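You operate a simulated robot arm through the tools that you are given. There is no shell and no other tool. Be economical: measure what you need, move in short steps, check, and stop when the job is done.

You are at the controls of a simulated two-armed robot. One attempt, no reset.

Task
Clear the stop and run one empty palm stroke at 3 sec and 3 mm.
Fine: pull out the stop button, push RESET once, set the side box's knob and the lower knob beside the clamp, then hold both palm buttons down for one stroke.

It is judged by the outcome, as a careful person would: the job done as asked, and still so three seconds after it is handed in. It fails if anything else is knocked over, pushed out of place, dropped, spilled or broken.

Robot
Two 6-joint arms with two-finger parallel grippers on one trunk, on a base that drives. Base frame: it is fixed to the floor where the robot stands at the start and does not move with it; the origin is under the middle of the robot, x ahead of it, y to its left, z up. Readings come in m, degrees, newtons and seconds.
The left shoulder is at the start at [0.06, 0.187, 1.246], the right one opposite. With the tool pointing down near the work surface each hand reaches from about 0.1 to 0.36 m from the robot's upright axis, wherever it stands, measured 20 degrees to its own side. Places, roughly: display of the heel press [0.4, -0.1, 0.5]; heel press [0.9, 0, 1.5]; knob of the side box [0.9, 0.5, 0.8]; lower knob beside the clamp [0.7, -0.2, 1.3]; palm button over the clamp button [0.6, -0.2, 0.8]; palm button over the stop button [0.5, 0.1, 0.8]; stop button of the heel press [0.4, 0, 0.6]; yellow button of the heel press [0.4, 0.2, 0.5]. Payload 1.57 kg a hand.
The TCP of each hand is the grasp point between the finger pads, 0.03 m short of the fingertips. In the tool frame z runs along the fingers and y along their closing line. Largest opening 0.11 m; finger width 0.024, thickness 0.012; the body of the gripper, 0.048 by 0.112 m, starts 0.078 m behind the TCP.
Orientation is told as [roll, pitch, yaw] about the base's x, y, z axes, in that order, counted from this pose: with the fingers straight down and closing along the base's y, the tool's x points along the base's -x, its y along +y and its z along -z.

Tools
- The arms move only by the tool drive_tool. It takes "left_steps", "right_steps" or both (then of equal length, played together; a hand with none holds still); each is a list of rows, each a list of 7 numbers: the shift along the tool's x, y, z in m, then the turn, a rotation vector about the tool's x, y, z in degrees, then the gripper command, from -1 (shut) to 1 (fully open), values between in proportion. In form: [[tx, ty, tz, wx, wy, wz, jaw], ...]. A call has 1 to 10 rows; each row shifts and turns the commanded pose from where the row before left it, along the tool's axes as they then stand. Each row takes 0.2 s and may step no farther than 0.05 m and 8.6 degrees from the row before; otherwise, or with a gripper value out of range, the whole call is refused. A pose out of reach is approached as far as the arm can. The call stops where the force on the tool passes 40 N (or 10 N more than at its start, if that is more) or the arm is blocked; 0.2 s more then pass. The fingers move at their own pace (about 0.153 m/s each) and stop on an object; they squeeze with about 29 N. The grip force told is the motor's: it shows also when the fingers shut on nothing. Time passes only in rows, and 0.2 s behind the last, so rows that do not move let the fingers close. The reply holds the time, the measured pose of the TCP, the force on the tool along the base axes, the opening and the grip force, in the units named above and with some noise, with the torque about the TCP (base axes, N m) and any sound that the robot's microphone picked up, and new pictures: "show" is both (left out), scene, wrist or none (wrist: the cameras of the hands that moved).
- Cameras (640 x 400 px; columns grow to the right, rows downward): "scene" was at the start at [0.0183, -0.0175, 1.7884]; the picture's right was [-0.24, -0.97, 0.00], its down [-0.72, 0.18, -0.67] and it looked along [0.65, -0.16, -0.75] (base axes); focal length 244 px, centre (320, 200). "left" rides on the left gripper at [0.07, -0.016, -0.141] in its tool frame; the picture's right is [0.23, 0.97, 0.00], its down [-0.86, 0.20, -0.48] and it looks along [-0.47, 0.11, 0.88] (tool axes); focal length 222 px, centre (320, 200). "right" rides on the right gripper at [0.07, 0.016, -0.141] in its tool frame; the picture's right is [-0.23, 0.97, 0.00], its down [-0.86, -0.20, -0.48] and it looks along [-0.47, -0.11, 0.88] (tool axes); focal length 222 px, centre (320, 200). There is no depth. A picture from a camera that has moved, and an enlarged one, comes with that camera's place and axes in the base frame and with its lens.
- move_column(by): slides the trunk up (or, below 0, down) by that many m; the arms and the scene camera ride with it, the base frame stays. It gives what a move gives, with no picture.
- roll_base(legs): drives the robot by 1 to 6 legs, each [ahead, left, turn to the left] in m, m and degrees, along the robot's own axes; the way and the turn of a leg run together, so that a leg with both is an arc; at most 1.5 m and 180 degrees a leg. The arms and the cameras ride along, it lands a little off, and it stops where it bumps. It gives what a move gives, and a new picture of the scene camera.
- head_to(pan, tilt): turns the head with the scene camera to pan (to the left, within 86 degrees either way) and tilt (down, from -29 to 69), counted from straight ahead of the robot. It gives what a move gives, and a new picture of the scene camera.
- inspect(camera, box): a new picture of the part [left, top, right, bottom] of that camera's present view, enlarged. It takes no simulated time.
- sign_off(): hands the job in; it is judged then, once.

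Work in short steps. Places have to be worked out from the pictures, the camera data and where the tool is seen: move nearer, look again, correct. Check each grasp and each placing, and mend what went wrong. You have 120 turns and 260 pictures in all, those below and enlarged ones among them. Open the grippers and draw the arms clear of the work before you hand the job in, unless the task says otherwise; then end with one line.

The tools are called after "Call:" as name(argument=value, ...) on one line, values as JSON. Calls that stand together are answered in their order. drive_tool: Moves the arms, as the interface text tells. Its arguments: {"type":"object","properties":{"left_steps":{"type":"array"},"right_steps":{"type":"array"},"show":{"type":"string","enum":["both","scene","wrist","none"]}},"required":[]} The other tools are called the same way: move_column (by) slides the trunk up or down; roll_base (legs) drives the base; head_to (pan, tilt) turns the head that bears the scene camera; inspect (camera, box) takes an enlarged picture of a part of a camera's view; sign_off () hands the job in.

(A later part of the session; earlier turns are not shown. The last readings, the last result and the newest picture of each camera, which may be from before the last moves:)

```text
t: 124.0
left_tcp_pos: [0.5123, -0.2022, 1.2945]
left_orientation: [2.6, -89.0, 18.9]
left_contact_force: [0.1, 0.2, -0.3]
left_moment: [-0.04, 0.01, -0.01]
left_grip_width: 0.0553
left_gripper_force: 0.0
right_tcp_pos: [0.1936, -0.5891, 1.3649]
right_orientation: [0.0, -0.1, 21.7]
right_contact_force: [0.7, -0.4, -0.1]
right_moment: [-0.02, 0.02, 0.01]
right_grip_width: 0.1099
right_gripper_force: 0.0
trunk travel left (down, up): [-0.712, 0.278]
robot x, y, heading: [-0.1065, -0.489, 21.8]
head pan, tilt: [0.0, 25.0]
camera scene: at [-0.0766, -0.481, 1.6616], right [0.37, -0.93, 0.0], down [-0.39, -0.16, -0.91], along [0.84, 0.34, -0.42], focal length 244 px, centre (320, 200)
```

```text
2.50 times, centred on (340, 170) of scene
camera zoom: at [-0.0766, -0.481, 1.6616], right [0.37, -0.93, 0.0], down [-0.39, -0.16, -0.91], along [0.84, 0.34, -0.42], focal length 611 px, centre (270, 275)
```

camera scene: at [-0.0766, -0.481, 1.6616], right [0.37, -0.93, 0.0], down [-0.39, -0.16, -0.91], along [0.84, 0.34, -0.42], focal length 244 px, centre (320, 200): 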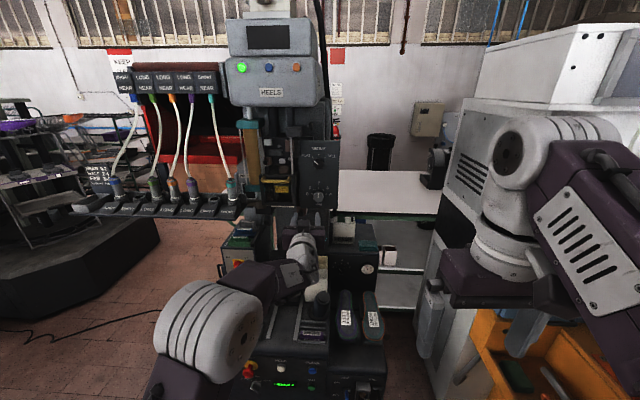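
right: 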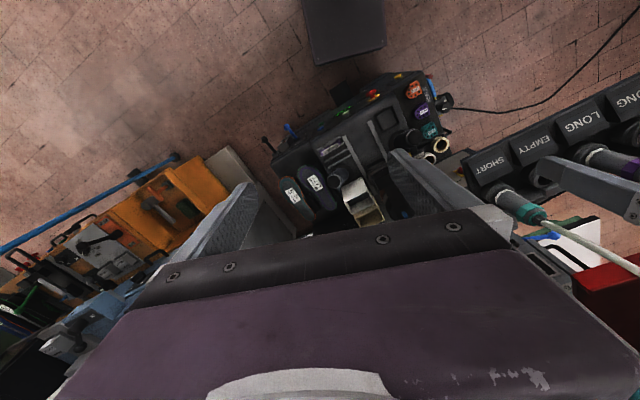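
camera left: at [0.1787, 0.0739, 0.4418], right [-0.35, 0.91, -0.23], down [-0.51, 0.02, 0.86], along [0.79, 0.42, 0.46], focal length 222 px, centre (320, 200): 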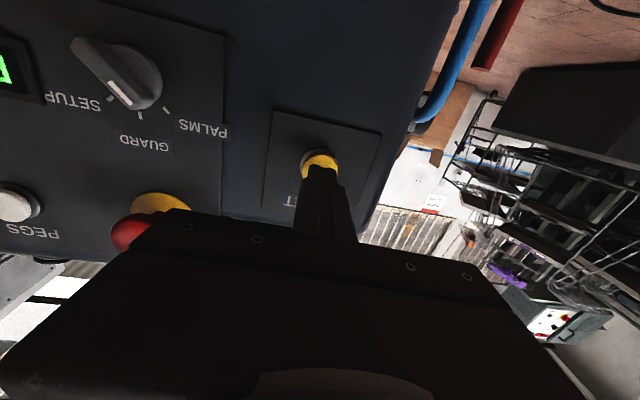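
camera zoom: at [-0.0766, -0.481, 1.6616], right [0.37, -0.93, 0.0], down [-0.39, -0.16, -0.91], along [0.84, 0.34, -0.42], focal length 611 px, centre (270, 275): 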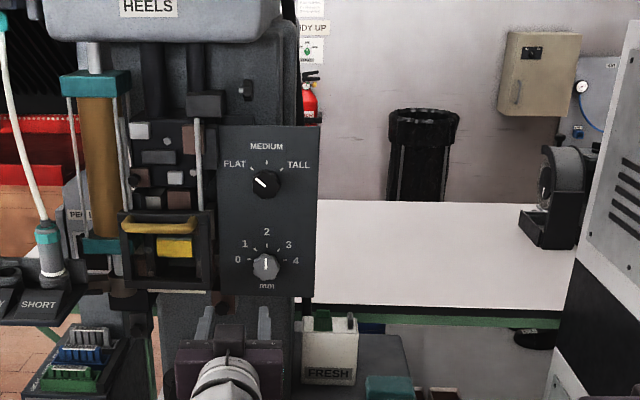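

Knob at about [0.715, -0.158, 1.28]. Align laterally and in height, pre-roll -24°, then drive 10 cm forward.

Call:
drive_tool(left_steps=[[0.0145, -0.033, 0, 0, 0, 0, 0], [0, 0, 0, 0, 0, -8, 0], [0, 0, 0, 0, 0, -8, 0], [0, 0, 0, 0, 0, -8, 0]], show="none")

Call:
roll_base(legs=[[0.1, 0, 0]])

Call:
inspect(camera="left", box=[160, 0, 480, 200])

Call:
inspect(camera="scene", box=[270, 130, 370, 250])

```text
t: 125.0
left_tcp_pos: [0.5225, -0.2349, 1.2796]
left_orientation: [-87.4, -65.9, 109.1]
left_contact_force: [-0.3, -0.2, -0.4]
left_moment: [0.0, -0.02, 0.0]
left_grip_width: 0.0549
left_gripper_force: 0.0
right_tcp_pos: [0.1945, -0.5892, 1.3655]
right_orientation: [0.0, 0.0, 21.7]
right_contact_force: [-0.6, -0.2, 0.2]
right_moment: [0.03, -0.02, 0.0]
right_grip_width: 0.11
right_gripper_force: 0.1
trunk travel left (down, up): [-0.712, 0.278]
robot x, y, heading: [-0.1121, -0.4961, 22.0]
head pan, tilt: [0.0, 25.0]
```

```text
t: 126.2
left_tcp_pos: [0.6142, -0.1967, 1.2789]
left_orientation: [-87.6, -66.0, 109.3]
left_contact_force: [0.5, 0.6, 0.0]
left_moment: [0.02, -0.02, 0.0]
left_grip_width: 0.0551
left_gripper_force: 0.1
right_tcp_pos: [0.2856, -0.5514, 1.3649]
right_orientation: [0.0, -0.2, 21.8]
right_contact_force: [-0.5, -0.1, -0.2]
right_moment: [-0.01, 0.0, -0.03]
right_grip_width: 0.1101
right_gripper_force: 0.0
trunk travel left (down, up): [-0.712, 0.278]
robot x, y, heading: [-0.0135, -0.4592, 22.0]
head pan, tilt: [0.0, 25.0]
camera scene: at [0.0161, -0.444, 1.6616], right [0.37, -0.93, 0.0], down [-0.39, -0.16, -0.91], along [0.84, 0.34, -0.42], focal length 244 px, centre (320, 200)
```

scene: 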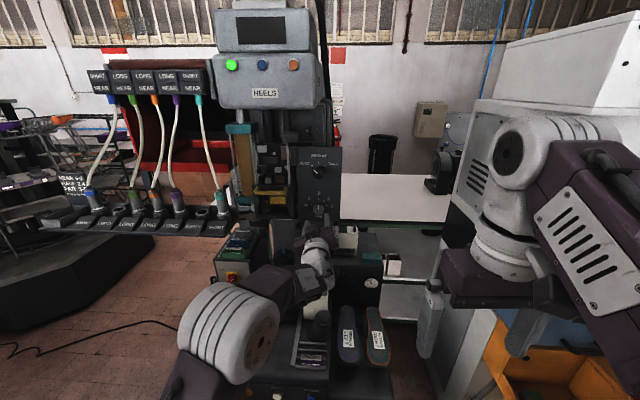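

```text
2.00 times, centred on (320, 100) of left
camera zoom: at [0.4986, -0.2888, 1.2252], right [-0.3, 0.74, -0.6], down [-0.63, 0.32, 0.71], along [0.72, 0.59, 0.37], focal length 444 px, centre (320, 400)
```

zoom: 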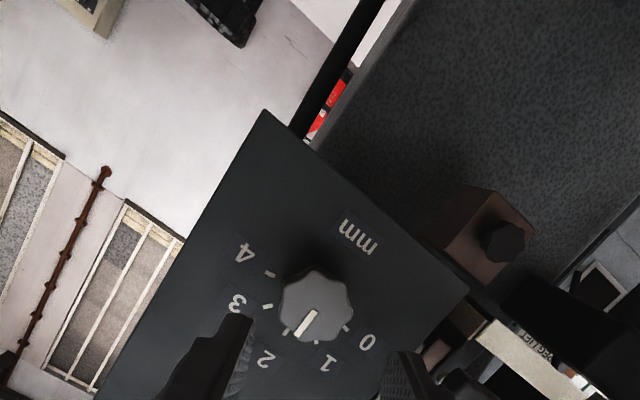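

```text
3.33 times, centred on (320, 190) of scene
camera zoom: at [0.0161, -0.444, 1.6616], right [0.37, -0.93, 0.0], down [-0.39, -0.16, -0.91], along [0.84, 0.34, -0.42], focal length 814 px, centre (320, 233)
```

zoom: 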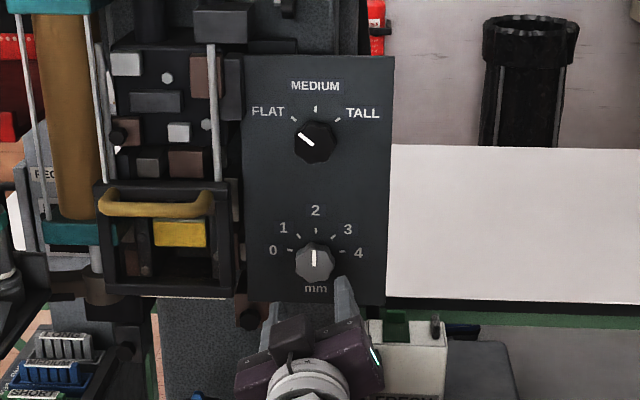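

Aligned within 1 mm; ticks are about 40° apart. Drive 5 cm, then creep in with the arm.

Call:
roll_base(legs=[[0.05, 0, 0]])

Call:
inspect(camera="left", box=[160, 40, 480, 240])

```text
t: 127.1
left_tcp_pos: [0.6559, -0.1792, 1.283]
left_orientation: [-88.2, -66.0, 109.9]
left_contact_force: [-0.2, -0.2, 0.7]
left_moment: [-0.02, 0.04, 0.0]
left_grip_width: 0.055
left_gripper_force: 0.1
right_tcp_pos: [0.3275, -0.5361, 1.3663]
right_orientation: [-0.1, -0.4, 21.7]
right_contact_force: [-0.7, -0.2, -0.3]
right_moment: [0.04, -0.06, -0.02]
right_grip_width: 0.1102
right_gripper_force: 0.1
trunk travel left (down, up): [-0.712, 0.278]
robot x, y, heading: [0.033, -0.4369, 21.9]
head pan, tilt: [0.0, 25.0]
camera scene: at [0.0561, -0.4279, 1.6618], right [0.37, -0.93, 0.0], down [-0.39, -0.16, -0.91], along [0.84, 0.34, -0.42], focal length 244 px, centre (320, 200)
```

scene: 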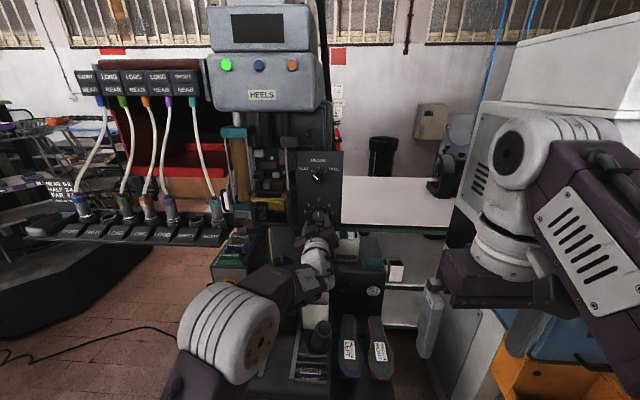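

```text
2.00 times, centred on (320, 140) of left
camera zoom: at [0.5402, -0.2721, 1.2278], right [-0.3, 0.74, -0.6], down [-0.63, 0.32, 0.71], along [0.72, 0.59, 0.37], focal length 444 px, centre (320, 320)
```

zoom: 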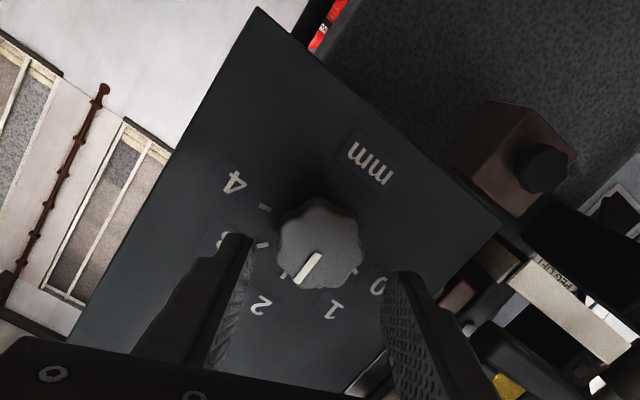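

Call:
drive_tool(left_steps=[[0.002, 0, 0.015, 0, 0, 0, 0], [0, 0, 0.015, 0, 0, 0, 0], [0, 0, 0.01, 0, 0, 0, 0]], show="wrist")

```text
t: 127.9
left_tcp_pos: [0.6955, -0.1662, 1.2801]
left_orientation: [-87.8, -66.0, 109.2]
left_contact_force: [-14.2, -5.1, -1.7]
left_moment: [0.08, -0.01, -0.55]
left_grip_width: 0.054
left_gripper_force: 0.1
right_tcp_pos: [0.3298, -0.5336, 1.3668]
right_orientation: [-0.1, -0.3, 21.7]
right_contact_force: [-1.4, 0.3, -0.5]
right_moment: [0.01, 0.03, -0.02]
right_grip_width: 0.1097
right_gripper_force: 0.0
trunk travel left (down, up): [-0.712, 0.278]
robot x, y, heading: [0.0292, -0.4384, 21.8]
head pan, tilt: [0.0, 25.0]
camera left: at [0.5799, -0.2568, 1.2242], right [-0.3, 0.74, -0.6], down [-0.63, 0.32, 0.71], along [0.72, 0.59, 0.37], focal length 222 px, centre (320, 200)
```

left: 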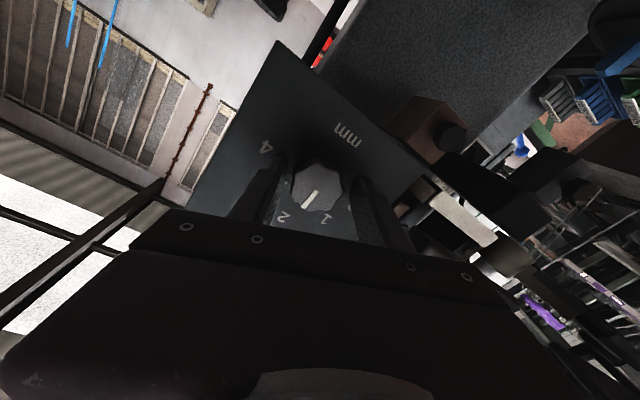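

Touching the panel lightly (14 N). Back off 3 mm and close on the knob.

Call:
drive_tool(left_steps=[[0, 0, -0.004, 0, 0, 0, 0], [0, 0, 0, 0, 0, 0, -0.5], [0, 0, 0, 0, 0, 0, -1], [0, 0, 0, 0, 0, 0, -1]], show="none")

```text
t: 128.9
left_tcp_pos: [0.6976, -0.1681, 1.2789]
left_orientation: [-88.0, -66.1, 109.6]
left_contact_force: [9.4, -2.4, 11.6]
left_moment: [0.09, -0.24, -1.03]
left_grip_width: 0.0394
left_gripper_force: 44.8
right_tcp_pos: [0.3342, -0.5342, 1.3649]
right_orientation: [0.1, -0.2, 21.6]
right_contact_force: [0.4, 0.2, -0.3]
right_moment: [0.0, 0.0, 0.02]
right_grip_width: 0.1103
right_gripper_force: 0.0
trunk travel left (down, up): [-0.712, 0.278]
robot x, y, heading: [0.0336, -0.4375, 21.9]
head pan, tilt: [0.0, 25.0]
```

Gripped (39 mm). Turn clockwise 40°.

Call:
drive_tool(left_steps=[[-0.002, 0, 0, 0, 0, 0, -1], [0, 0, 0, 0, 0, 8, -1], [0, 0, 0, 0, 0, 8, -1], [0, 0, 0, 0, 0, 8, -1], [0, 0, 0, 0, 0, 8, -1], [0, 0, 0, 0, 0, 8, -1], [0, 0, 0, 0, 0, 0, -1]], show="wrist")

```text
t: 130.5
left_tcp_pos: [0.6968, -0.1671, 1.2805]
left_orientation: [86.3, -73.7, -65.1]
left_contact_force: [9.6, -4.4, 9.2]
left_moment: [0.04, -0.07, -0.69]
left_grip_width: 0.0396
left_gripper_force: 44.8
right_tcp_pos: [0.3352, -0.5342, 1.3646]
right_orientation: [0.0, -0.1, 21.7]
right_contact_force: [0.8, 0.6, 0.1]
right_moment: [0.01, -0.04, 0.04]
right_grip_width: 0.1099
right_gripper_force: 0.0
trunk travel left (down, up): [-0.712, 0.278]
robot x, y, heading: [0.0345, -0.4362, 21.8]
head pan, tilt: [0.0, 25.0]
camera left: at [0.5629, -0.215, 1.2103], right [-0.36, 0.93, 0.05], down [-0.41, -0.21, 0.89], along [0.83, 0.3, 0.46], focal length 222 px, centre (320, 200)
```

left: 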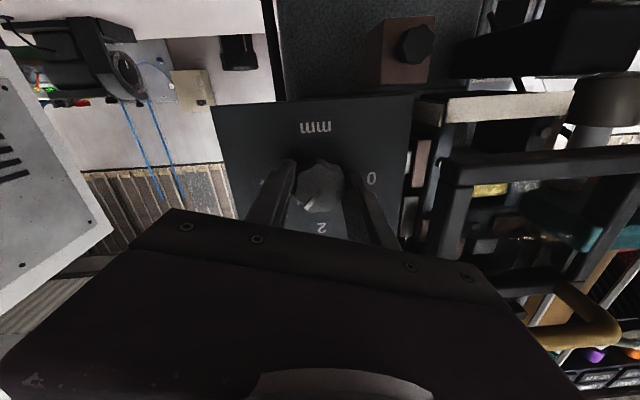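

Release and withdraw to check the pointer.

Call:
drive_tool(left_steps=[[0, 0, 0, 0, 0, 0, 0], [0, 0, 0, 0, 0, 0, 0], [0, 0, -0.03, 0, 0, 0, 0], [0, 0, -0.03, 0, 0, 0, 0]], show="none")

Call:
inspect(camera="left", box=[220, 60, 420, 220])

Call:
inspect(camera="scene", box=[290, 150, 350, 230])

```text
t: 131.5
left_tcp_pos: [0.6379, -0.1856, 1.2805]
left_orientation: [86.7, -74.0, -65.4]
left_contact_force: [-0.2, -0.9, 0.0]
left_moment: [-0.01, 0.02, -0.02]
left_grip_width: 0.0551
left_gripper_force: 0.1
right_tcp_pos: [0.333, -0.533, 1.365]
right_orientation: [-0.2, -0.2, 21.7]
right_contact_force: [0.2, -0.6, 0.7]
right_moment: [-0.01, -0.01, 0.01]
right_grip_width: 0.1098
right_gripper_force: 0.0
trunk travel left (down, up): [-0.712, 0.278]
robot x, y, heading: [0.032, -0.4391, 22.1]
head pan, tilt: [0.0, 25.0]
```

```text
2.50 times, centred on (320, 140) of left
camera zoom: at [0.5045, -0.2341, 1.211], right [-0.36, 0.93, 0.05], down [-0.42, -0.21, 0.88], along [0.83, 0.3, 0.46], focal length 555 px, centre (320, 350)
```

zoom: 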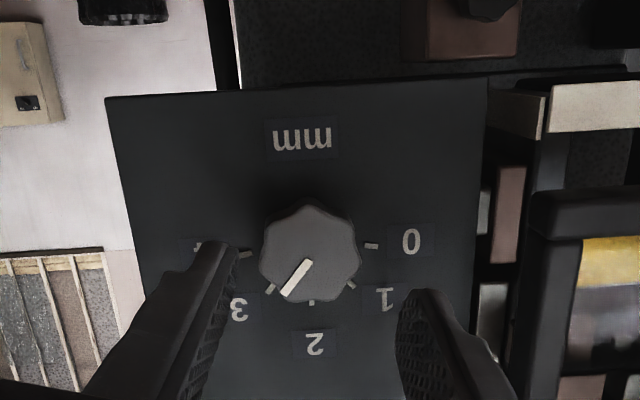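

```text
5.00 times, centred on (320, 190) of scene
camera zoom: at [0.0617, -0.4254, 1.6616], right [0.37, -0.93, 0.0], down [-0.39, -0.16, -0.91], along [0.84, 0.34, -0.42], focal length 1221 px, centre (320, 250)
```

zoom: 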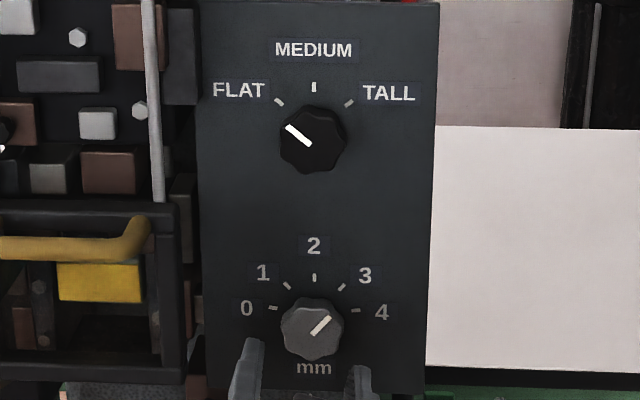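

Call:
inspect(camera="scene", box=[306, 196, 336, 226])

Call:
inspect(camera="left", box=[280, 120, 360, 190])

```text
13.33 times, centred on (321, 211) of scene
camera zoom: at [0.0617, -0.4254, 1.6616], right [0.37, -0.93, 0.0], down [-0.39, -0.16, -0.91], along [0.84, 0.34, -0.42], focal length 3257 px, centre (307, 53)
```

zoom: 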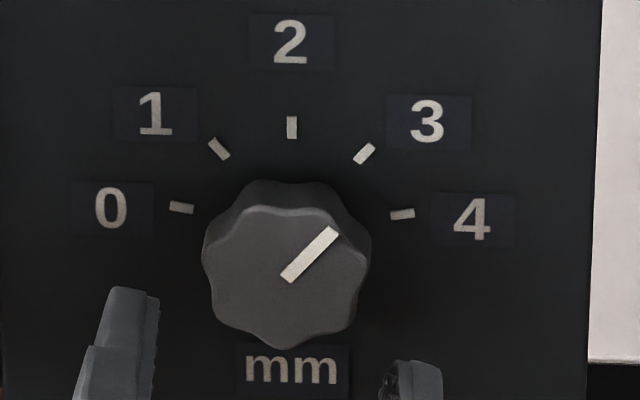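

```text
5.71 times, centred on (320, 155) of left
camera zoom: at [0.5045, -0.2341, 1.211], right [-0.36, 0.93, 0.05], down [-0.42, -0.21, 0.88], along [0.83, 0.3, 0.46], focal length 1269 px, centre (320, 457)
```

zoom: 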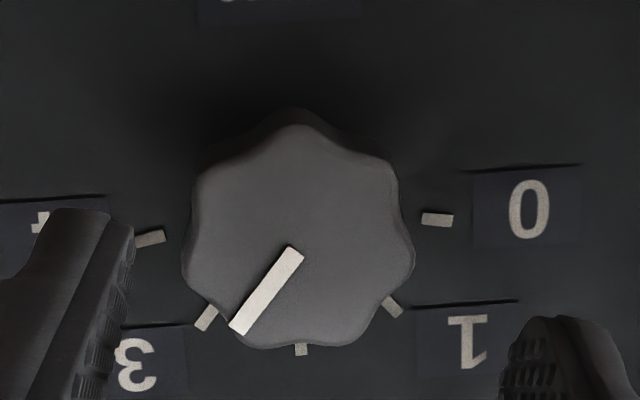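

Pointer is parallel to tick 3: mm knob set to 3. Now back off and survey the palm buttons.

Call:
roll_base(legs=[[-0.3, 0, 0], [0, 0.2, 0]])

Call:
head_to(pan=-5, tilt=42)

Call:
inspect(camera="scene", box=[240, 120, 460, 300])

```text
t: 134.7
left_tcp_pos: [0.2854, -0.1161, 1.2794]
left_orientation: [86.4, -73.9, -64.9]
left_contact_force: [1.1, 0.5, -1.2]
left_moment: [0.03, 0.0, 0.0]
left_grip_width: 0.0549
left_gripper_force: 0.0
right_tcp_pos: [-0.0194, -0.4644, 1.3646]
right_orientation: [0.0, -0.1, 22.1]
right_contact_force: [-0.7, -0.3, -0.4]
right_moment: [0.04, -0.01, 0.03]
right_grip_width: 0.1103
right_gripper_force: 0.1
trunk travel left (down, up): [-0.712, 0.278]
robot x, y, heading: [-0.3245, -0.3695, 21.7]
head pan, tilt: [0.0, 25.0]
camera scene: at [-0.2896, -0.3593, 1.6616], right [0.37, -0.93, 0.0], down [-0.39, -0.16, -0.91], along [0.84, 0.34, -0.42], focal length 244 px, centre (320, 200)
```

scene: 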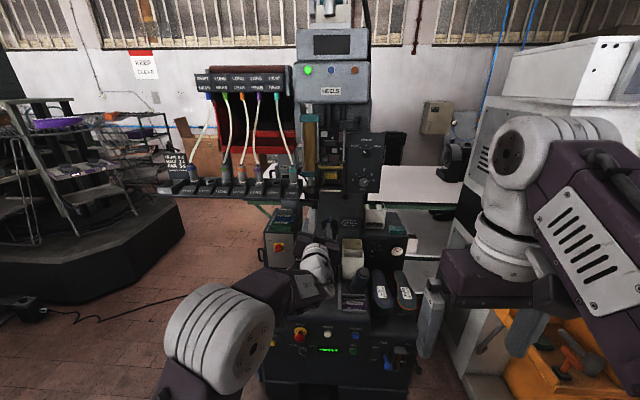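

```text
t: 135.5
left_tcp_pos: [0.2834, -0.1143, 1.2793]
left_orientation: [86.4, -74.0, -64.9]
left_contact_force: [-0.7, -0.7, 0.5]
left_moment: [0.0, 0.01, -0.01]
left_grip_width: 0.055
left_gripper_force: 0.1
right_tcp_pos: [-0.0209, -0.4624, 1.364]
right_orientation: [-0.1, -0.1, 22.0]
right_contact_force: [0.8, 0.0, 0.5]
right_moment: [-0.02, 0.02, 0.02]
right_grip_width: 0.1101
right_gripper_force: 0.1
trunk travel left (down, up): [-0.712, 0.278]
robot x, y, heading: [-0.3239, -0.3717, 21.8]
head pan, tilt: [-5.0, 42.0]
camera scene: at [-0.2966, -0.3663, 1.6354], right [0.29, -0.96, 0.0], down [-0.64, -0.2, -0.74], along [0.71, 0.22, -0.67], focal length 244 px, centre (320, 200)
```

scene: 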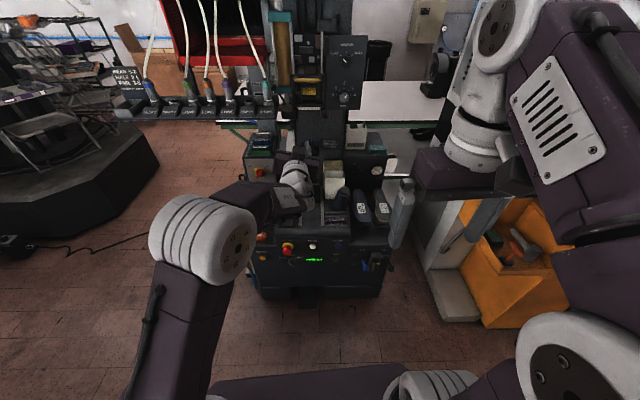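

```text
2.22 times, centred on (350, 210) of scene
camera zoom: at [-0.2966, -0.3663, 1.6354], right [0.29, -0.96, 0.0], down [-0.64, -0.2, -0.74], along [0.71, 0.22, -0.67], focal length 543 px, centre (253, 178)
```

zoom: 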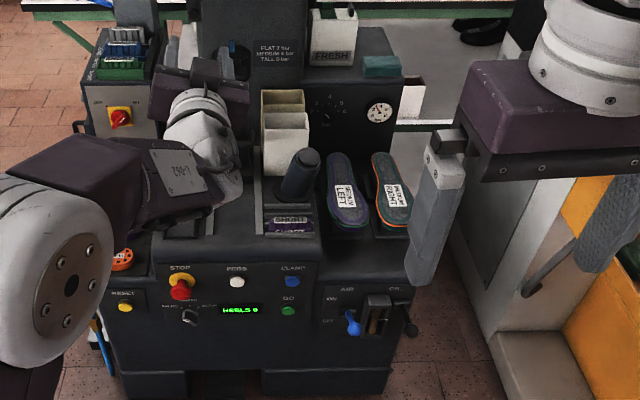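

I re-pose the left hand to point mostly downward (about 30° from vertical), drawing it back so the posts become visible.

Call:
drive_tool(left_steps=[[0, 0, -0.02, 0, 0, -8, -1], [0, 0, -0.02, 0, 0, -8, -1], [0, 0, -0.02, 0, 8.5, 0, -1], [0.003, 0, -0.02, 0, 8.5, 0, -1], [0.006, 0, -0.019, 0, 8.5, 0, -1], [0.009, 0, -0.018, 0, 8.5, 0, -1], [0.011, 0, -0.0165, 0, 8.5, 0, -1], [0.0135, 0, -0.0145, 0, 8.5, 0, -1], [0.0155, 0, -0.0125, 0, 8.5, 0, -1]], right_steps=[[0, 0, 0, 0, 0, 0, -1], [0, 0, 0, 0, 0, 0, -1], [0, 0, 0, 0, 0, 0, -1], [0, 0, 0, 0, 0, 0, -1], [0, 0, 0, 0, 0, 0, -1], [0, 0, 0, 0, 0, 0, -1], [0, 0, 0, 0, 0, 0, -1], [0, 0, 0, 0, 0, 0, -1], [0, 0, 0, 0, 0, 0, -1]], show="scene")

Call:
inspect(camera="scene", box=[240, 130, 420, 280])

```text
t: 137.5
left_tcp_pos: [0.1161, -0.1824, 1.2812]
left_orientation: [0.0, -29.4, 21.6]
left_contact_force: [0.5, 0.0, -1.0]
left_moment: [0.04, -0.01, -0.02]
left_grip_width: 0.0001
left_gripper_force: 21.1
right_tcp_pos: [-0.0197, -0.4635, 1.3648]
right_orientation: [0.1, -0.1, 22.0]
right_contact_force: [0.5, 0.2, -1.0]
right_moment: [0.01, 0.0, 0.01]
right_grip_width: 0.0
right_gripper_force: 21.3
trunk travel left (down, up): [-0.712, 0.278]
robot x, y, heading: [-0.3206, -0.3676, 22.0]
head pan, tilt: [-5.0, 42.0]
camera scene: at [-0.2956, -0.3674, 1.6353], right [0.29, -0.96, 0.0], down [-0.64, -0.2, -0.74], along [0.71, 0.22, -0.67], focal length 244 px, centre (320, 200)
```

scene: 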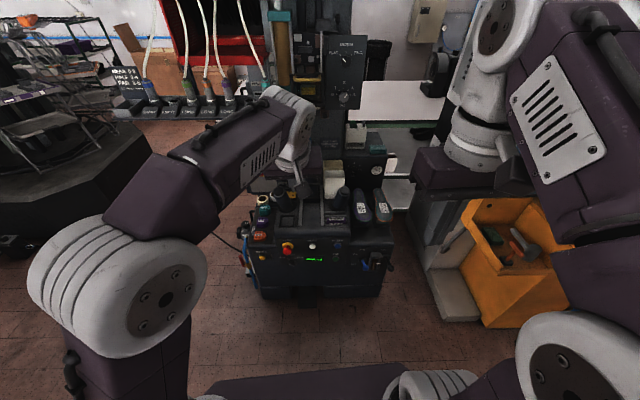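

```text
2.67 times, centred on (330, 205) of scene
camera zoom: at [-0.2956, -0.3674, 1.6353], right [0.29, -0.96, 0.0], down [-0.64, -0.2, -0.74], along [0.71, 0.22, -0.67], focal length 651 px, centre (293, 187)
```

zoom: 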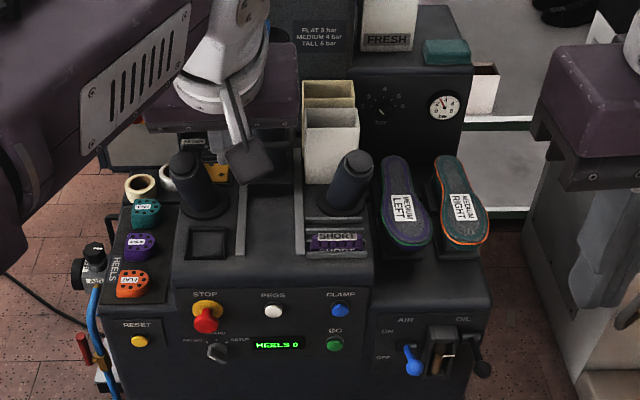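

Palm tops: left ≈[0.526, 0.098, 0.885], right ≈[0.655, -0.20, 0.84]. In free air I set both tools tilted 30°, closed, at the spacing needed.

Call:
drive_tool(left_steps=[[-0.01, 0.02, 0.006, 0, 0, 0, -1], [-0.01, 0.02, 0.006, 0, 0, 0, -1], [-0.01, 0.02, 0.006, 0, 0, 0, -1], [-0.01, 0.02, 0.006, 0, 0, 0, -1], [-0.01, 0.02, 0.006, 0, 0, 0, -1], [-0.01, 0.02, 0.006, 0, 0, 0, -1]], right_steps=[[-0.048, 0, 0, 0, -5, 0, -1], [-0.048, 0, 0.004, 0, -5, 0, -1], [-0.047, 0, 0.008, 0, -5, 0, -1], [-0.046, 0, 0.012, 0, -5, 0, -1], [-0.045, 0, 0.016, 0, -5, 0, -1], [-0.044, 0, 0.02, 0, -5, 0, -1]], show="scene")

```text
t: 138.9
left_tcp_pos: [0.1403, -0.0434, 1.28]
left_orientation: [0.0, -29.4, 21.6]
left_contact_force: [0.2, 0.4, -0.6]
left_moment: [-0.04, -0.02, 0.0]
left_grip_width: 0.0
left_gripper_force: 21.4
right_tcp_pos: [0.2501, -0.3568, 1.368]
right_orientation: [-0.1, -30.1, 22.0]
right_contact_force: [0.5, 0.3, 0.4]
right_moment: [-0.01, 0.01, -0.02]
right_grip_width: 0.0
right_gripper_force: 21.2
trunk travel left (down, up): [-0.712, 0.278]
robot x, y, heading: [-0.3213, -0.3685, 22.1]
head pan, tilt: [-5.0, 42.0]
camera scene: at [-0.2935, -0.3656, 1.6353], right [0.29, -0.96, 0.0], down [-0.64, -0.2, -0.74], along [0.71, 0.22, -0.67], focal length 244 px, centre (320, 200)
```

scene: 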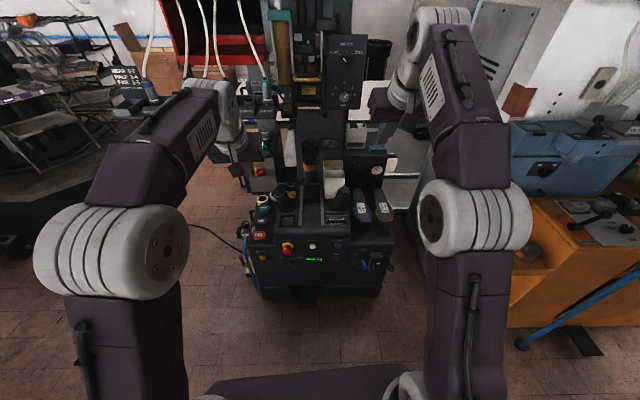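

Both poses reached. Lower trunk 0.3 and drive forward 0.33 to look at the posts closely.

Call:
move_column(by=-0.3)

Call:
roll_base(legs=[[0.33, 0, 0]])

Call:
inspect(camera="left", box=[0, 0, 640, 400])

Call:
inspect(camera="right", box=[0, 0, 640, 400])

```text
t: 141.9
left_tcp_pos: [0.1371, -0.0452, 0.9811]
left_orientation: [0.0, -29.4, 21.7]
left_contact_force: [-0.1, -0.1, -0.2]
left_moment: [0.02, -0.02, 0.01]
left_grip_width: 0.0001
left_gripper_force: 21.3
right_tcp_pos: [0.2484, -0.3572, 1.0685]
right_orientation: [-0.1, -30.1, 21.9]
right_contact_force: [-0.7, 0.1, 0.1]
right_moment: [0.01, 0.01, 0.01]
right_grip_width: 0.0001
right_gripper_force: 21.7
trunk travel left (down, up): [-0.412, 0.578]
robot x, y, heading: [-0.3244, -0.3727, 21.8]
head pan, tilt: [-5.0, 42.0]
```

```text
t: 144.1
left_tcp_pos: [0.4403, 0.0799, 0.9806]
left_orientation: [0.0, -29.4, 21.7]
left_contact_force: [1.1, 0.1, -0.7]
left_moment: [0.03, 0.01, 0.01]
left_grip_width: 0.0
left_gripper_force: 21.7
right_tcp_pos: [0.5511, -0.2338, 1.068]
right_orientation: [-0.2, -30.1, 22.1]
right_contact_force: [0.2, -0.2, 0.1]
right_moment: [0.0, 0.0, 0.01]
right_grip_width: 0.0002
right_gripper_force: 21.3
trunk travel left (down, up): [-0.412, 0.578]
robot x, y, heading: [-0.0208, -0.2516, 22.0]
head pan, tilt: [-5.0, 42.0]
camera scene: at [0.008, -0.244, 1.3353], right [0.29, -0.96, 0.0], down [-0.64, -0.2, -0.74], along [0.71, 0.22, -0.67], focal length 244 px, centre (320, 200)
```

scene: 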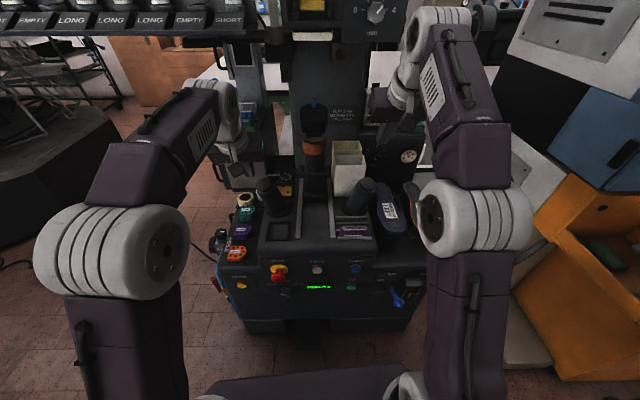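

```text
1.00 times, centred on (320, 200) of left (not enlarged: the box is as wide or as high as the picture)
camera zoom: at [0.3268, 0.0156, 1.0692], right [-0.54, 0.83, -0.11], down [0.4, 0.37, 0.84], along [0.74, 0.41, -0.54], focal length 222 px, centre (320, 200)
```

zoom: 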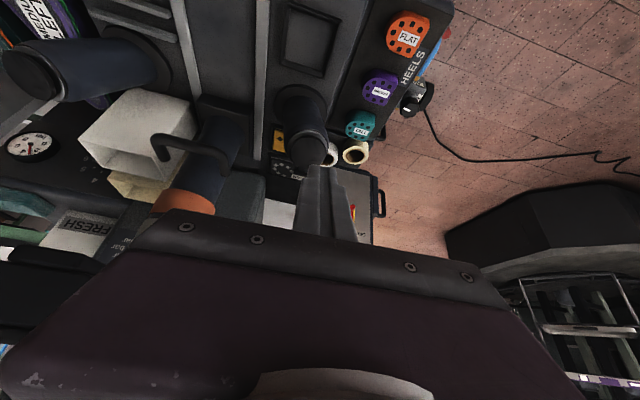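

```text
1.00 times, centred on (320, 200) of right (not enlarged: the box is as wide or as high as the picture)
camera zoom: at [0.4238, -0.2677, 1.1562], right [-0.18, 0.98, 0.11], down [0.54, 0.0, 0.84], along [0.82, 0.22, -0.53], focal length 222 px, centre (320, 200)
```

zoom: 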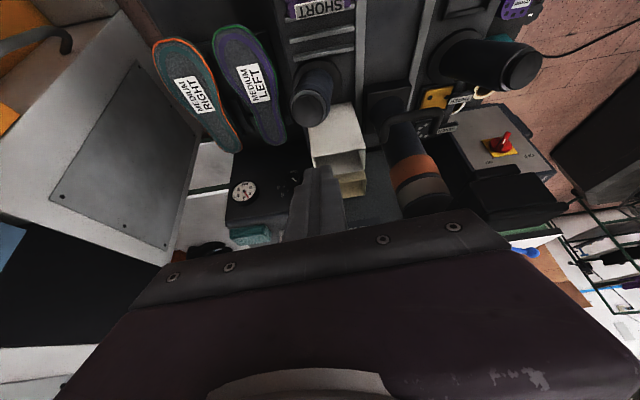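

Refined palm tops: left [0.535, 0.100, 0.852], right [0.635, -0.213, 0.849]; both lean outward about 20°. I lean the tools to match and lower the right hand.

Call:
drive_tool(left_steps=[[0, 0, 0, 0, 0, 0, -1], [0, 0, 0, 0, 0, 0, -1], [0, 0, 0, 8, 0, 0, -1], [0, 0, 0, 8, 0, 0, -1]], right_steps=[[0.0125, 0, 0.0217, 0, 0, 0, -1], [0.0125, 0, 0.0217, 0, 0, 0, -1], [0.009, 0, 0.0155, -8, 0, 0, -1], [0, 0, 0, -8, 0, 0, -1]], show="scene")

```text
t: 145.1
left_tcp_pos: [0.441, 0.0784, 0.9812]
left_orientation: [-16.1, -29.5, 21.8]
left_contact_force: [0.4, -0.1, 0.1]
left_moment: [-0.02, 0.02, 0.0]
left_grip_width: 0.0
left_gripper_force: 21.1
right_tcp_pos: [0.5528, -0.2345, 1.0006]
right_orientation: [16.0, -30.1, 22.2]
right_contact_force: [0.5, -0.3, 0.0]
right_moment: [0.02, -0.02, -0.01]
right_grip_width: 0.0
right_gripper_force: 21.4
trunk travel left (down, up): [-0.412, 0.578]
robot x, y, heading: [-0.0171, -0.2469, 22.3]
head pan, tilt: [-5.0, 42.0]
camera scene: at [0.0077, -0.2441, 1.3353], right [0.29, -0.96, 0.0], down [-0.64, -0.2, -0.74], along [0.71, 0.22, -0.67], focal length 244 px, centre (320, 200)
```

scene: 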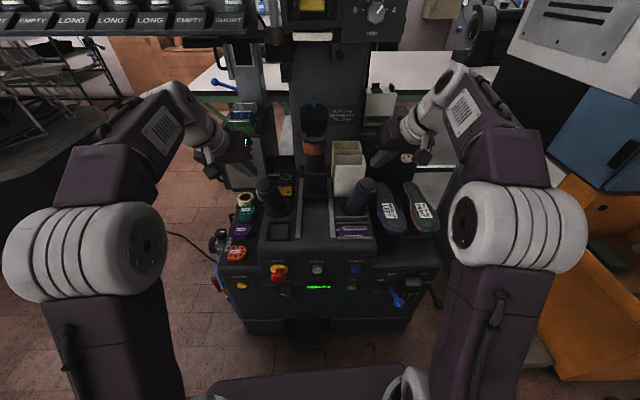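

Drive 7.5 cm forward and lower the trunk 7 cm to hover over both palms; then verify.

Call:
roll_base(legs=[[0.075, 0, 0]])

Call:
move_column(by=-0.07)

Call:
inspect(camera="left", box=[160, 50, 480, 250])

Call:
inspect(camera="right", box=[160, 50, 480, 250])

Call:
inspect(camera="scene", box=[190, 100, 450, 300])

```text
t: 146.1
left_tcp_pos: [0.5109, 0.1066, 0.9801]
left_orientation: [-15.9, -29.4, 21.7]
left_contact_force: [0.2, 0.6, -0.7]
left_moment: [-0.01, 0.01, -0.02]
left_grip_width: 0.0002
left_gripper_force: 21.6
right_tcp_pos: [0.6213, -0.2071, 0.9987]
right_orientation: [15.9, -30.0, 22.1]
right_contact_force: [0.3, 0.1, 0.5]
right_moment: [-0.01, 0.0, 0.03]
right_grip_width: 0.0
right_gripper_force: 21.2
trunk travel left (down, up): [-0.412, 0.578]
robot x, y, heading: [0.0498, -0.2165, 22.3]
head pan, tilt: [-5.0, 42.0]
camera scene: at [0.0777, -0.2157, 1.3353], right [0.29, -0.96, 0.0], down [-0.64, -0.2, -0.74], along [0.71, 0.22, -0.67], focal length 244 px, centre (320, 200)
```

scene: 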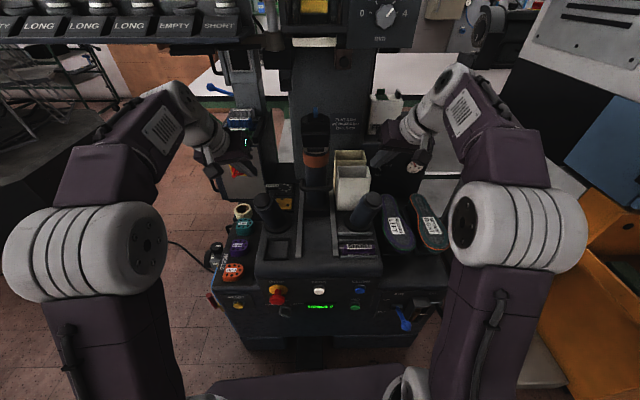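

```text
t: 147.2
left_tcp_pos: [0.5106, 0.1059, 0.912]
left_orientation: [-16.1, -29.5, 21.7]
left_contact_force: [-0.6, -0.5, -0.2]
left_moment: [0.01, 0.0, -0.05]
left_grip_width: 0.0002
left_gripper_force: 21.4
right_tcp_pos: [0.6204, -0.206, 0.9298]
right_orientation: [15.9, -30.1, 22.1]
right_contact_force: [0.3, 0.0, 0.6]
right_moment: [-0.01, 0.02, 0.0]
right_grip_width: 0.0
right_gripper_force: 21.6
trunk travel left (down, up): [-0.342, 0.648]
robot x, y, heading: [0.0464, -0.2215, 22.0]
head pan, tilt: [-5.0, 42.0]
```

```text
2.00 times, centred on (320, 150) of left
camera zoom: at [0.381, 0.0799, 0.9988], right [-0.41, 0.85, -0.35], down [0.39, 0.5, 0.77], along [0.83, 0.18, -0.53], focal length 444 px, centre (320, 300)
```

zoom: 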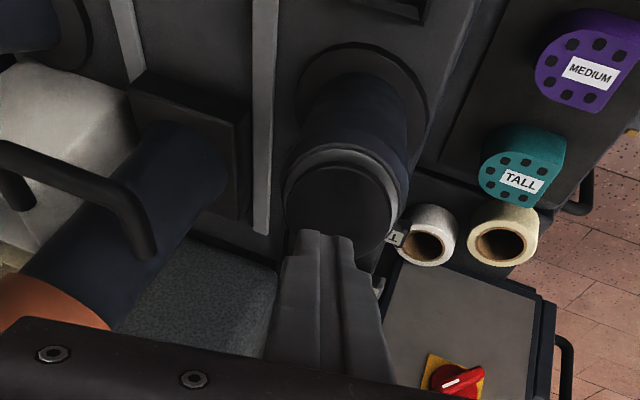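

```text
2.00 times, centred on (320, 150) of right
camera zoom: at [0.5079, -0.2773, 1.0171], right [-0.29, 0.89, 0.35], down [0.62, -0.1, 0.78], along [0.73, 0.44, -0.52], focal length 444 px, centre (320, 300)
```

zoom: 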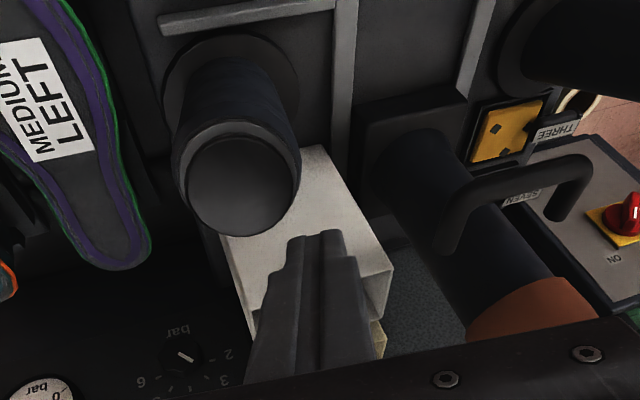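

```text
2.00 times, centred on (320, 200) of scene
camera zoom: at [0.0759, -0.2164, 1.2653], right [0.29, -0.96, 0.0], down [-0.64, -0.2, -0.74], along [0.71, 0.22, -0.67], focal length 488 px, centre (320, 200)
```

zoom: 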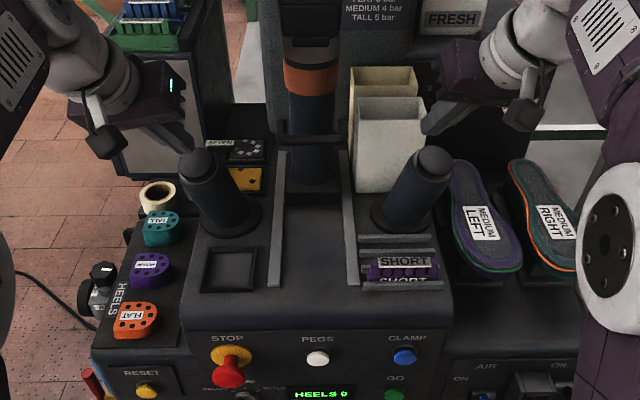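

Caps refined: L [0.539, 0.106, 0.851], R [0.650, -0.208, 0.845]. Bring both tips to hover 2 cm above the caps along their axes.

Call:
drive_tool(left_steps=[[-0.001, 0.005, 0.009, 0, 0, 0, -1], [-0.001, 0.0055, 0.01, 0, 0, 0, -1]], right_steps=[[0.005, -0.0195, 0.016, 0, 0, 0, -1], [0.005, -0.0195, 0.016, 0, 0, 0, -1]], show="none")

Call:
inspect(camera="left", box=[240, 80, 400, 220])

Call:
inspect(camera="right", box=[240, 80, 400, 220])

Call:
inspect(camera="scene", box=[210, 130, 430, 290])

```text
t: 147.8
left_tcp_pos: [0.5192, 0.116, 0.8929]
left_orientation: [-15.9, -29.5, 21.7]
left_contact_force: [-0.3, 0.2, 0.3]
left_moment: [0.0, 0.0, -0.01]
left_grip_width: 0.0
left_gripper_force: 20.9
right_tcp_pos: [0.6434, -0.2312, 0.8902]
right_orientation: [16.0, -30.0, 22.1]
right_contact_force: [-0.2, 0.5, -0.6]
right_moment: [-0.01, 0.0, -0.01]
right_grip_width: 0.0
right_gripper_force: 21.5
trunk travel left (down, up): [-0.342, 0.648]
robot x, y, heading: [0.0478, -0.2218, 22.0]
head pan, tilt: [-5.0, 42.0]
```

```text
2.86 times, centred on (320, 150) of left
camera zoom: at [0.3911, 0.0896, 0.981], right [-0.41, 0.85, -0.34], down [0.39, 0.5, 0.77], along [0.83, 0.18, -0.53], focal length 635 px, centre (320, 343)
```

zoom: 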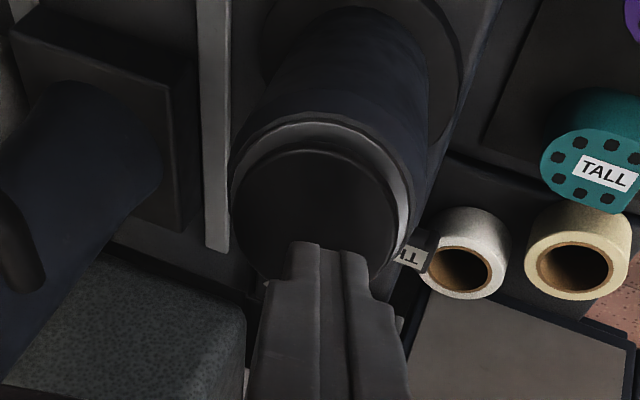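

```text
2.86 times, centred on (320, 150) of right
camera zoom: at [0.531, -0.2995, 0.977], right [-0.29, 0.89, 0.35], down [0.62, -0.1, 0.78], along [0.73, 0.44, -0.52], focal length 635 px, centre (320, 343)
```

zoom: 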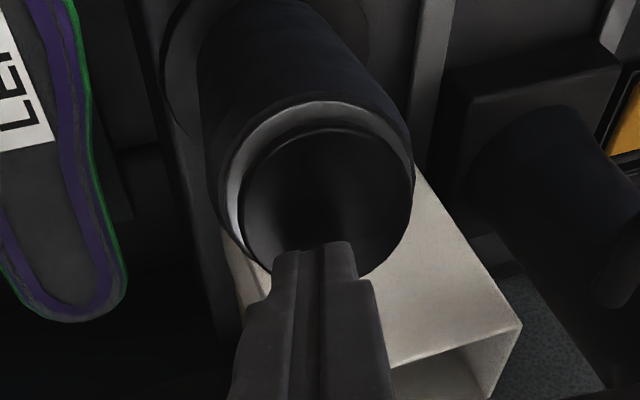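

```text
2.50 times, centred on (320, 210) of scene
camera zoom: at [0.0768, -0.2163, 1.2653], right [0.29, -0.96, 0.0], down [-0.64, -0.2, -0.74], along [0.71, 0.22, -0.67], focal length 611 px, centre (320, 175)
```

zoom: 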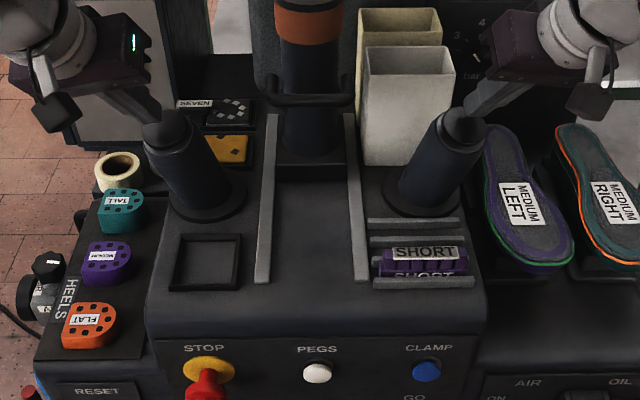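

Tips hover well over both caps. Nudge the left 8 mm forward and approach 12 mm along the cap axes.

Call:
drive_tool(left_steps=[[-0.007, 0.001, 0.004, 0, 0, 0, -1], [0.0028, -0.0008, 0.0053, 0, 0, 0, -1], [0.0028, -0.0008, 0.0053, 0, 0, 0, -1]], right_steps=[[0, 0, 0, 0, 0, 0, -1], [0.0027, 0.0008, 0.0053, 0, 0, 0, -1], [0.0027, 0.0008, 0.0053, 0, 0, 0, -1]], show="wrist")

Call:
inspect(camera="scene", box=[240, 150, 400, 260])

```text
t: 148.6
left_tcp_pos: [0.5283, 0.1137, 0.8825]
left_orientation: [-16.1, -29.5, 21.7]
left_contact_force: [-0.2, -0.3, -0.1]
left_moment: [0.01, 0.02, 0.03]
left_grip_width: 0.0
left_gripper_force: 21.0
right_tcp_pos: [0.641, -0.2259, 0.8787]
right_orientation: [15.9, -30.2, 22.0]
right_contact_force: [2.4, -3.1, 5.5]
right_moment: [-0.08, -0.14, -0.02]
right_grip_width: 0.0
right_gripper_force: 20.9
trunk travel left (down, up): [-0.342, 0.648]
robot x, y, heading: [0.0528, -0.2188, 22.1]
head pan, tilt: [-5.0, 42.0]
camera right: at [0.5286, -0.2955, 0.9657], right [-0.29, 0.89, 0.34], down [0.62, -0.1, 0.78], along [0.73, 0.44, -0.52], focal length 222 px, centre (320, 200)
camera left: at [0.3999, 0.0873, 0.9703], right [-0.41, 0.85, -0.35], down [0.39, 0.5, 0.77], along [0.83, 0.18, -0.53], focal length 222 px, centre (320, 200)
```

right: 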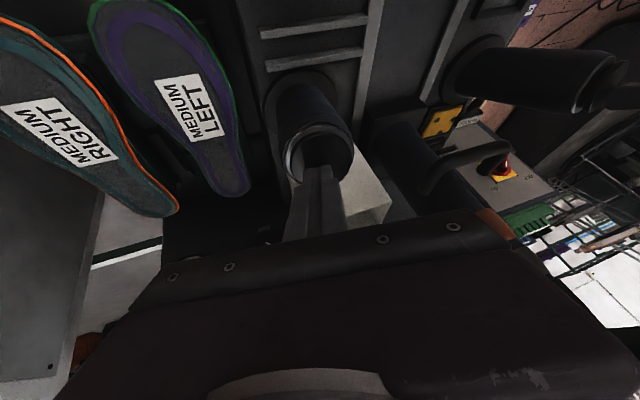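
left: 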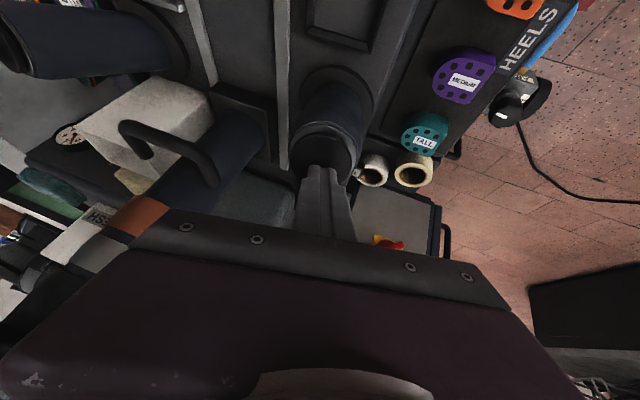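

```text
3.64 times, centred on (320, 205) of scene
camera zoom: at [0.076, -0.2167, 1.2655], right [0.29, -0.96, 0.0], down [-0.64, -0.2, -0.74], along [0.71, 0.22, -0.67], focal length 888 px, centre (320, 182)
```

zoom: 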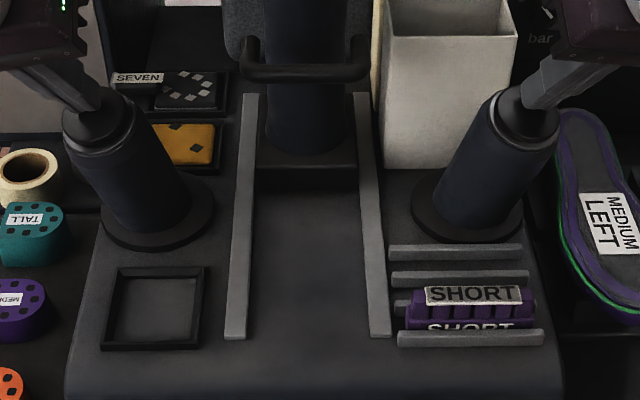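

Right tip just touches (≈6 N); left not yet. Advance the left alone by 4 mm.

Call:
drive_tool(left_steps=[[0.0009, -0.0003, 0.0018, 0, 0, 0, -1], [0.0009, -0.0003, 0.0018, 0, 0, 0, -1]], show="none")

```text
t: 149.2
left_tcp_pos: [0.5295, 0.1119, 0.88]
left_orientation: [-16.0, -29.7, 21.8]
left_contact_force: [0.1, 2.5, 3.6]
left_moment: [0.06, -0.02, 0.0]
left_grip_width: 0.0
left_gripper_force: 21.4
right_tcp_pos: [0.6408, -0.2252, 0.878]
right_orientation: [16.0, -30.2, 22.0]
right_contact_force: [1.3, -2.7, 5.2]
right_moment: [-0.05, -0.09, -0.04]
right_grip_width: 0.0001
right_gripper_force: 21.4
trunk travel left (down, up): [-0.342, 0.648]
robot x, y, heading: [0.0498, -0.2233, 22.4]
head pan, tilt: [-5.0, 42.0]
heard: click
```

Call:
inspect(camera="scene", box=[260, 260, 400, 330])

```text
4.57 times, centred on (330, 295) of scene
camera zoom: at [0.0752, -0.2166, 1.2654], right [0.29, -0.96, 0.0], down [-0.64, -0.2, -0.74], along [0.71, 0.22, -0.67], focal length 1117 px, centre (274, -234)
```

zoom: 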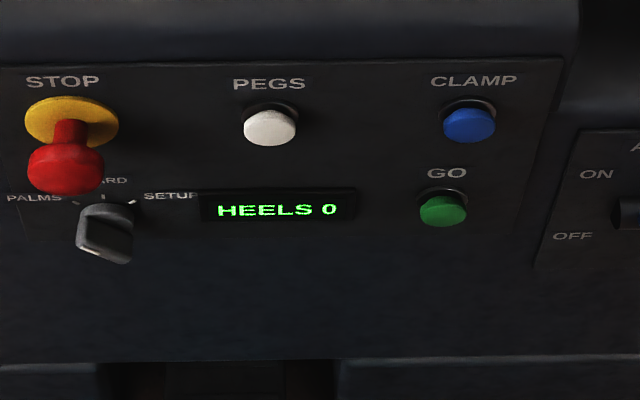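

A click came from light left contact. I back both off 1 cm, then press both together a few mm and hold.

Call:
drive_tool(left_steps=[[-0.0023, 0.0007, -0.0044, 0, 0, 0, -1], [-0.0023, 0.0007, -0.0044, 0, 0, 0, -1], [0, 0, 0, 0, 0, 0, -1], [0.0023, -0.0007, 0.0044, 0, 0, 0, -1], [0.0023, -0.0007, 0.0044, 0, 0, 0, -1], [0.0018, -0.0006, 0.0036, 0, 0, 0, -1], [0, 0, 0, 0, 0, 0, -1], [0, 0, 0, 0, 0, 0, -1], [0, 0, 0, 0, 0, 0, -1], [0, 0, 0, 0, 0, 0, -1]], right_steps=[[-0.0023, -0.0007, -0.0044, 0, 0, 0, -1], [-0.0023, -0.0007, -0.0044, 0, 0, 0, -1], [0, 0, 0, 0, 0, 0, -1], [0.0023, 0.0007, 0.0044, 0, 0, 0, -1], [0.0023, 0.0007, 0.0044, 0, 0, 0, -1], [0.0018, 0.0006, 0.0036, 0, 0, 0, -1], [0, 0, 0, 0, 0, 0, -1], [0, 0, 0, 0, 0, 0, -1], [0, 0, 0, 0, 0, 0, -1], [0, 0, 0, 0, 0, 0, -1]], show="scene")

Call:
inspect(camera="scene", box=[260, 260, 400, 330])

```text
t: 151.4
left_tcp_pos: [0.5274, 0.1093, 0.8756]
left_orientation: [-16.0, -29.6, 21.7]
left_contact_force: [0.9, 1.3, 9.9]
left_moment: [0.06, -0.03, -0.02]
left_grip_width: 0.0
left_gripper_force: 21.9
right_tcp_pos: [0.639, -0.2224, 0.8755]
right_orientation: [16.1, -30.3, 22.1]
right_contact_force: [-0.1, -1.9, 9.4]
right_moment: [-0.03, -0.09, 0.02]
right_grip_width: 0.0
right_gripper_force: 21.3
trunk travel left (down, up): [-0.342, 0.648]
robot x, y, heading: [0.0471, -0.2216, 22.2]
head pan, tilt: [-5.0, 42.0]
heard: click, click
camera scene: at [0.0737, -0.2172, 1.2654], right [0.29, -0.96, 0.0], down [-0.64, -0.2, -0.74], along [0.71, 0.22, -0.67], focal length 244 px, centre (320, 200)
```

scene: 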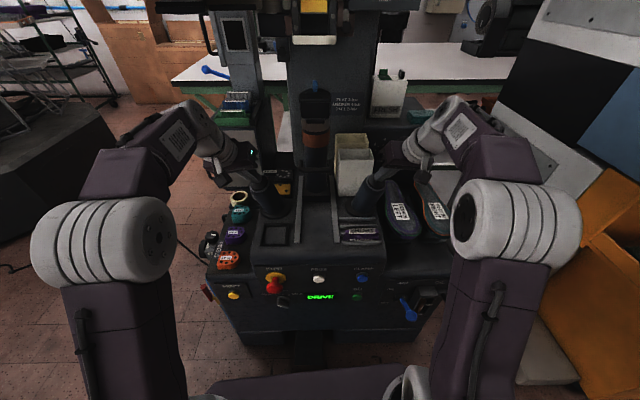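

```text
4.57 times, centred on (330, 295) of scene
camera zoom: at [0.0737, -0.2172, 1.2654], right [0.29, -0.96, 0.0], down [-0.64, -0.2, -0.74], along [0.71, 0.22, -0.67], focal length 1117 px, centre (274, -234)
```

zoom: 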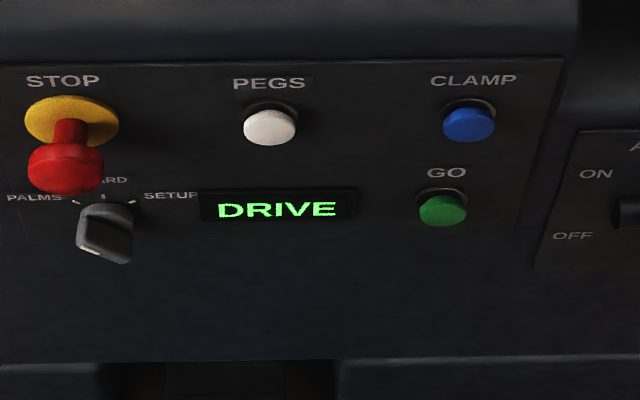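

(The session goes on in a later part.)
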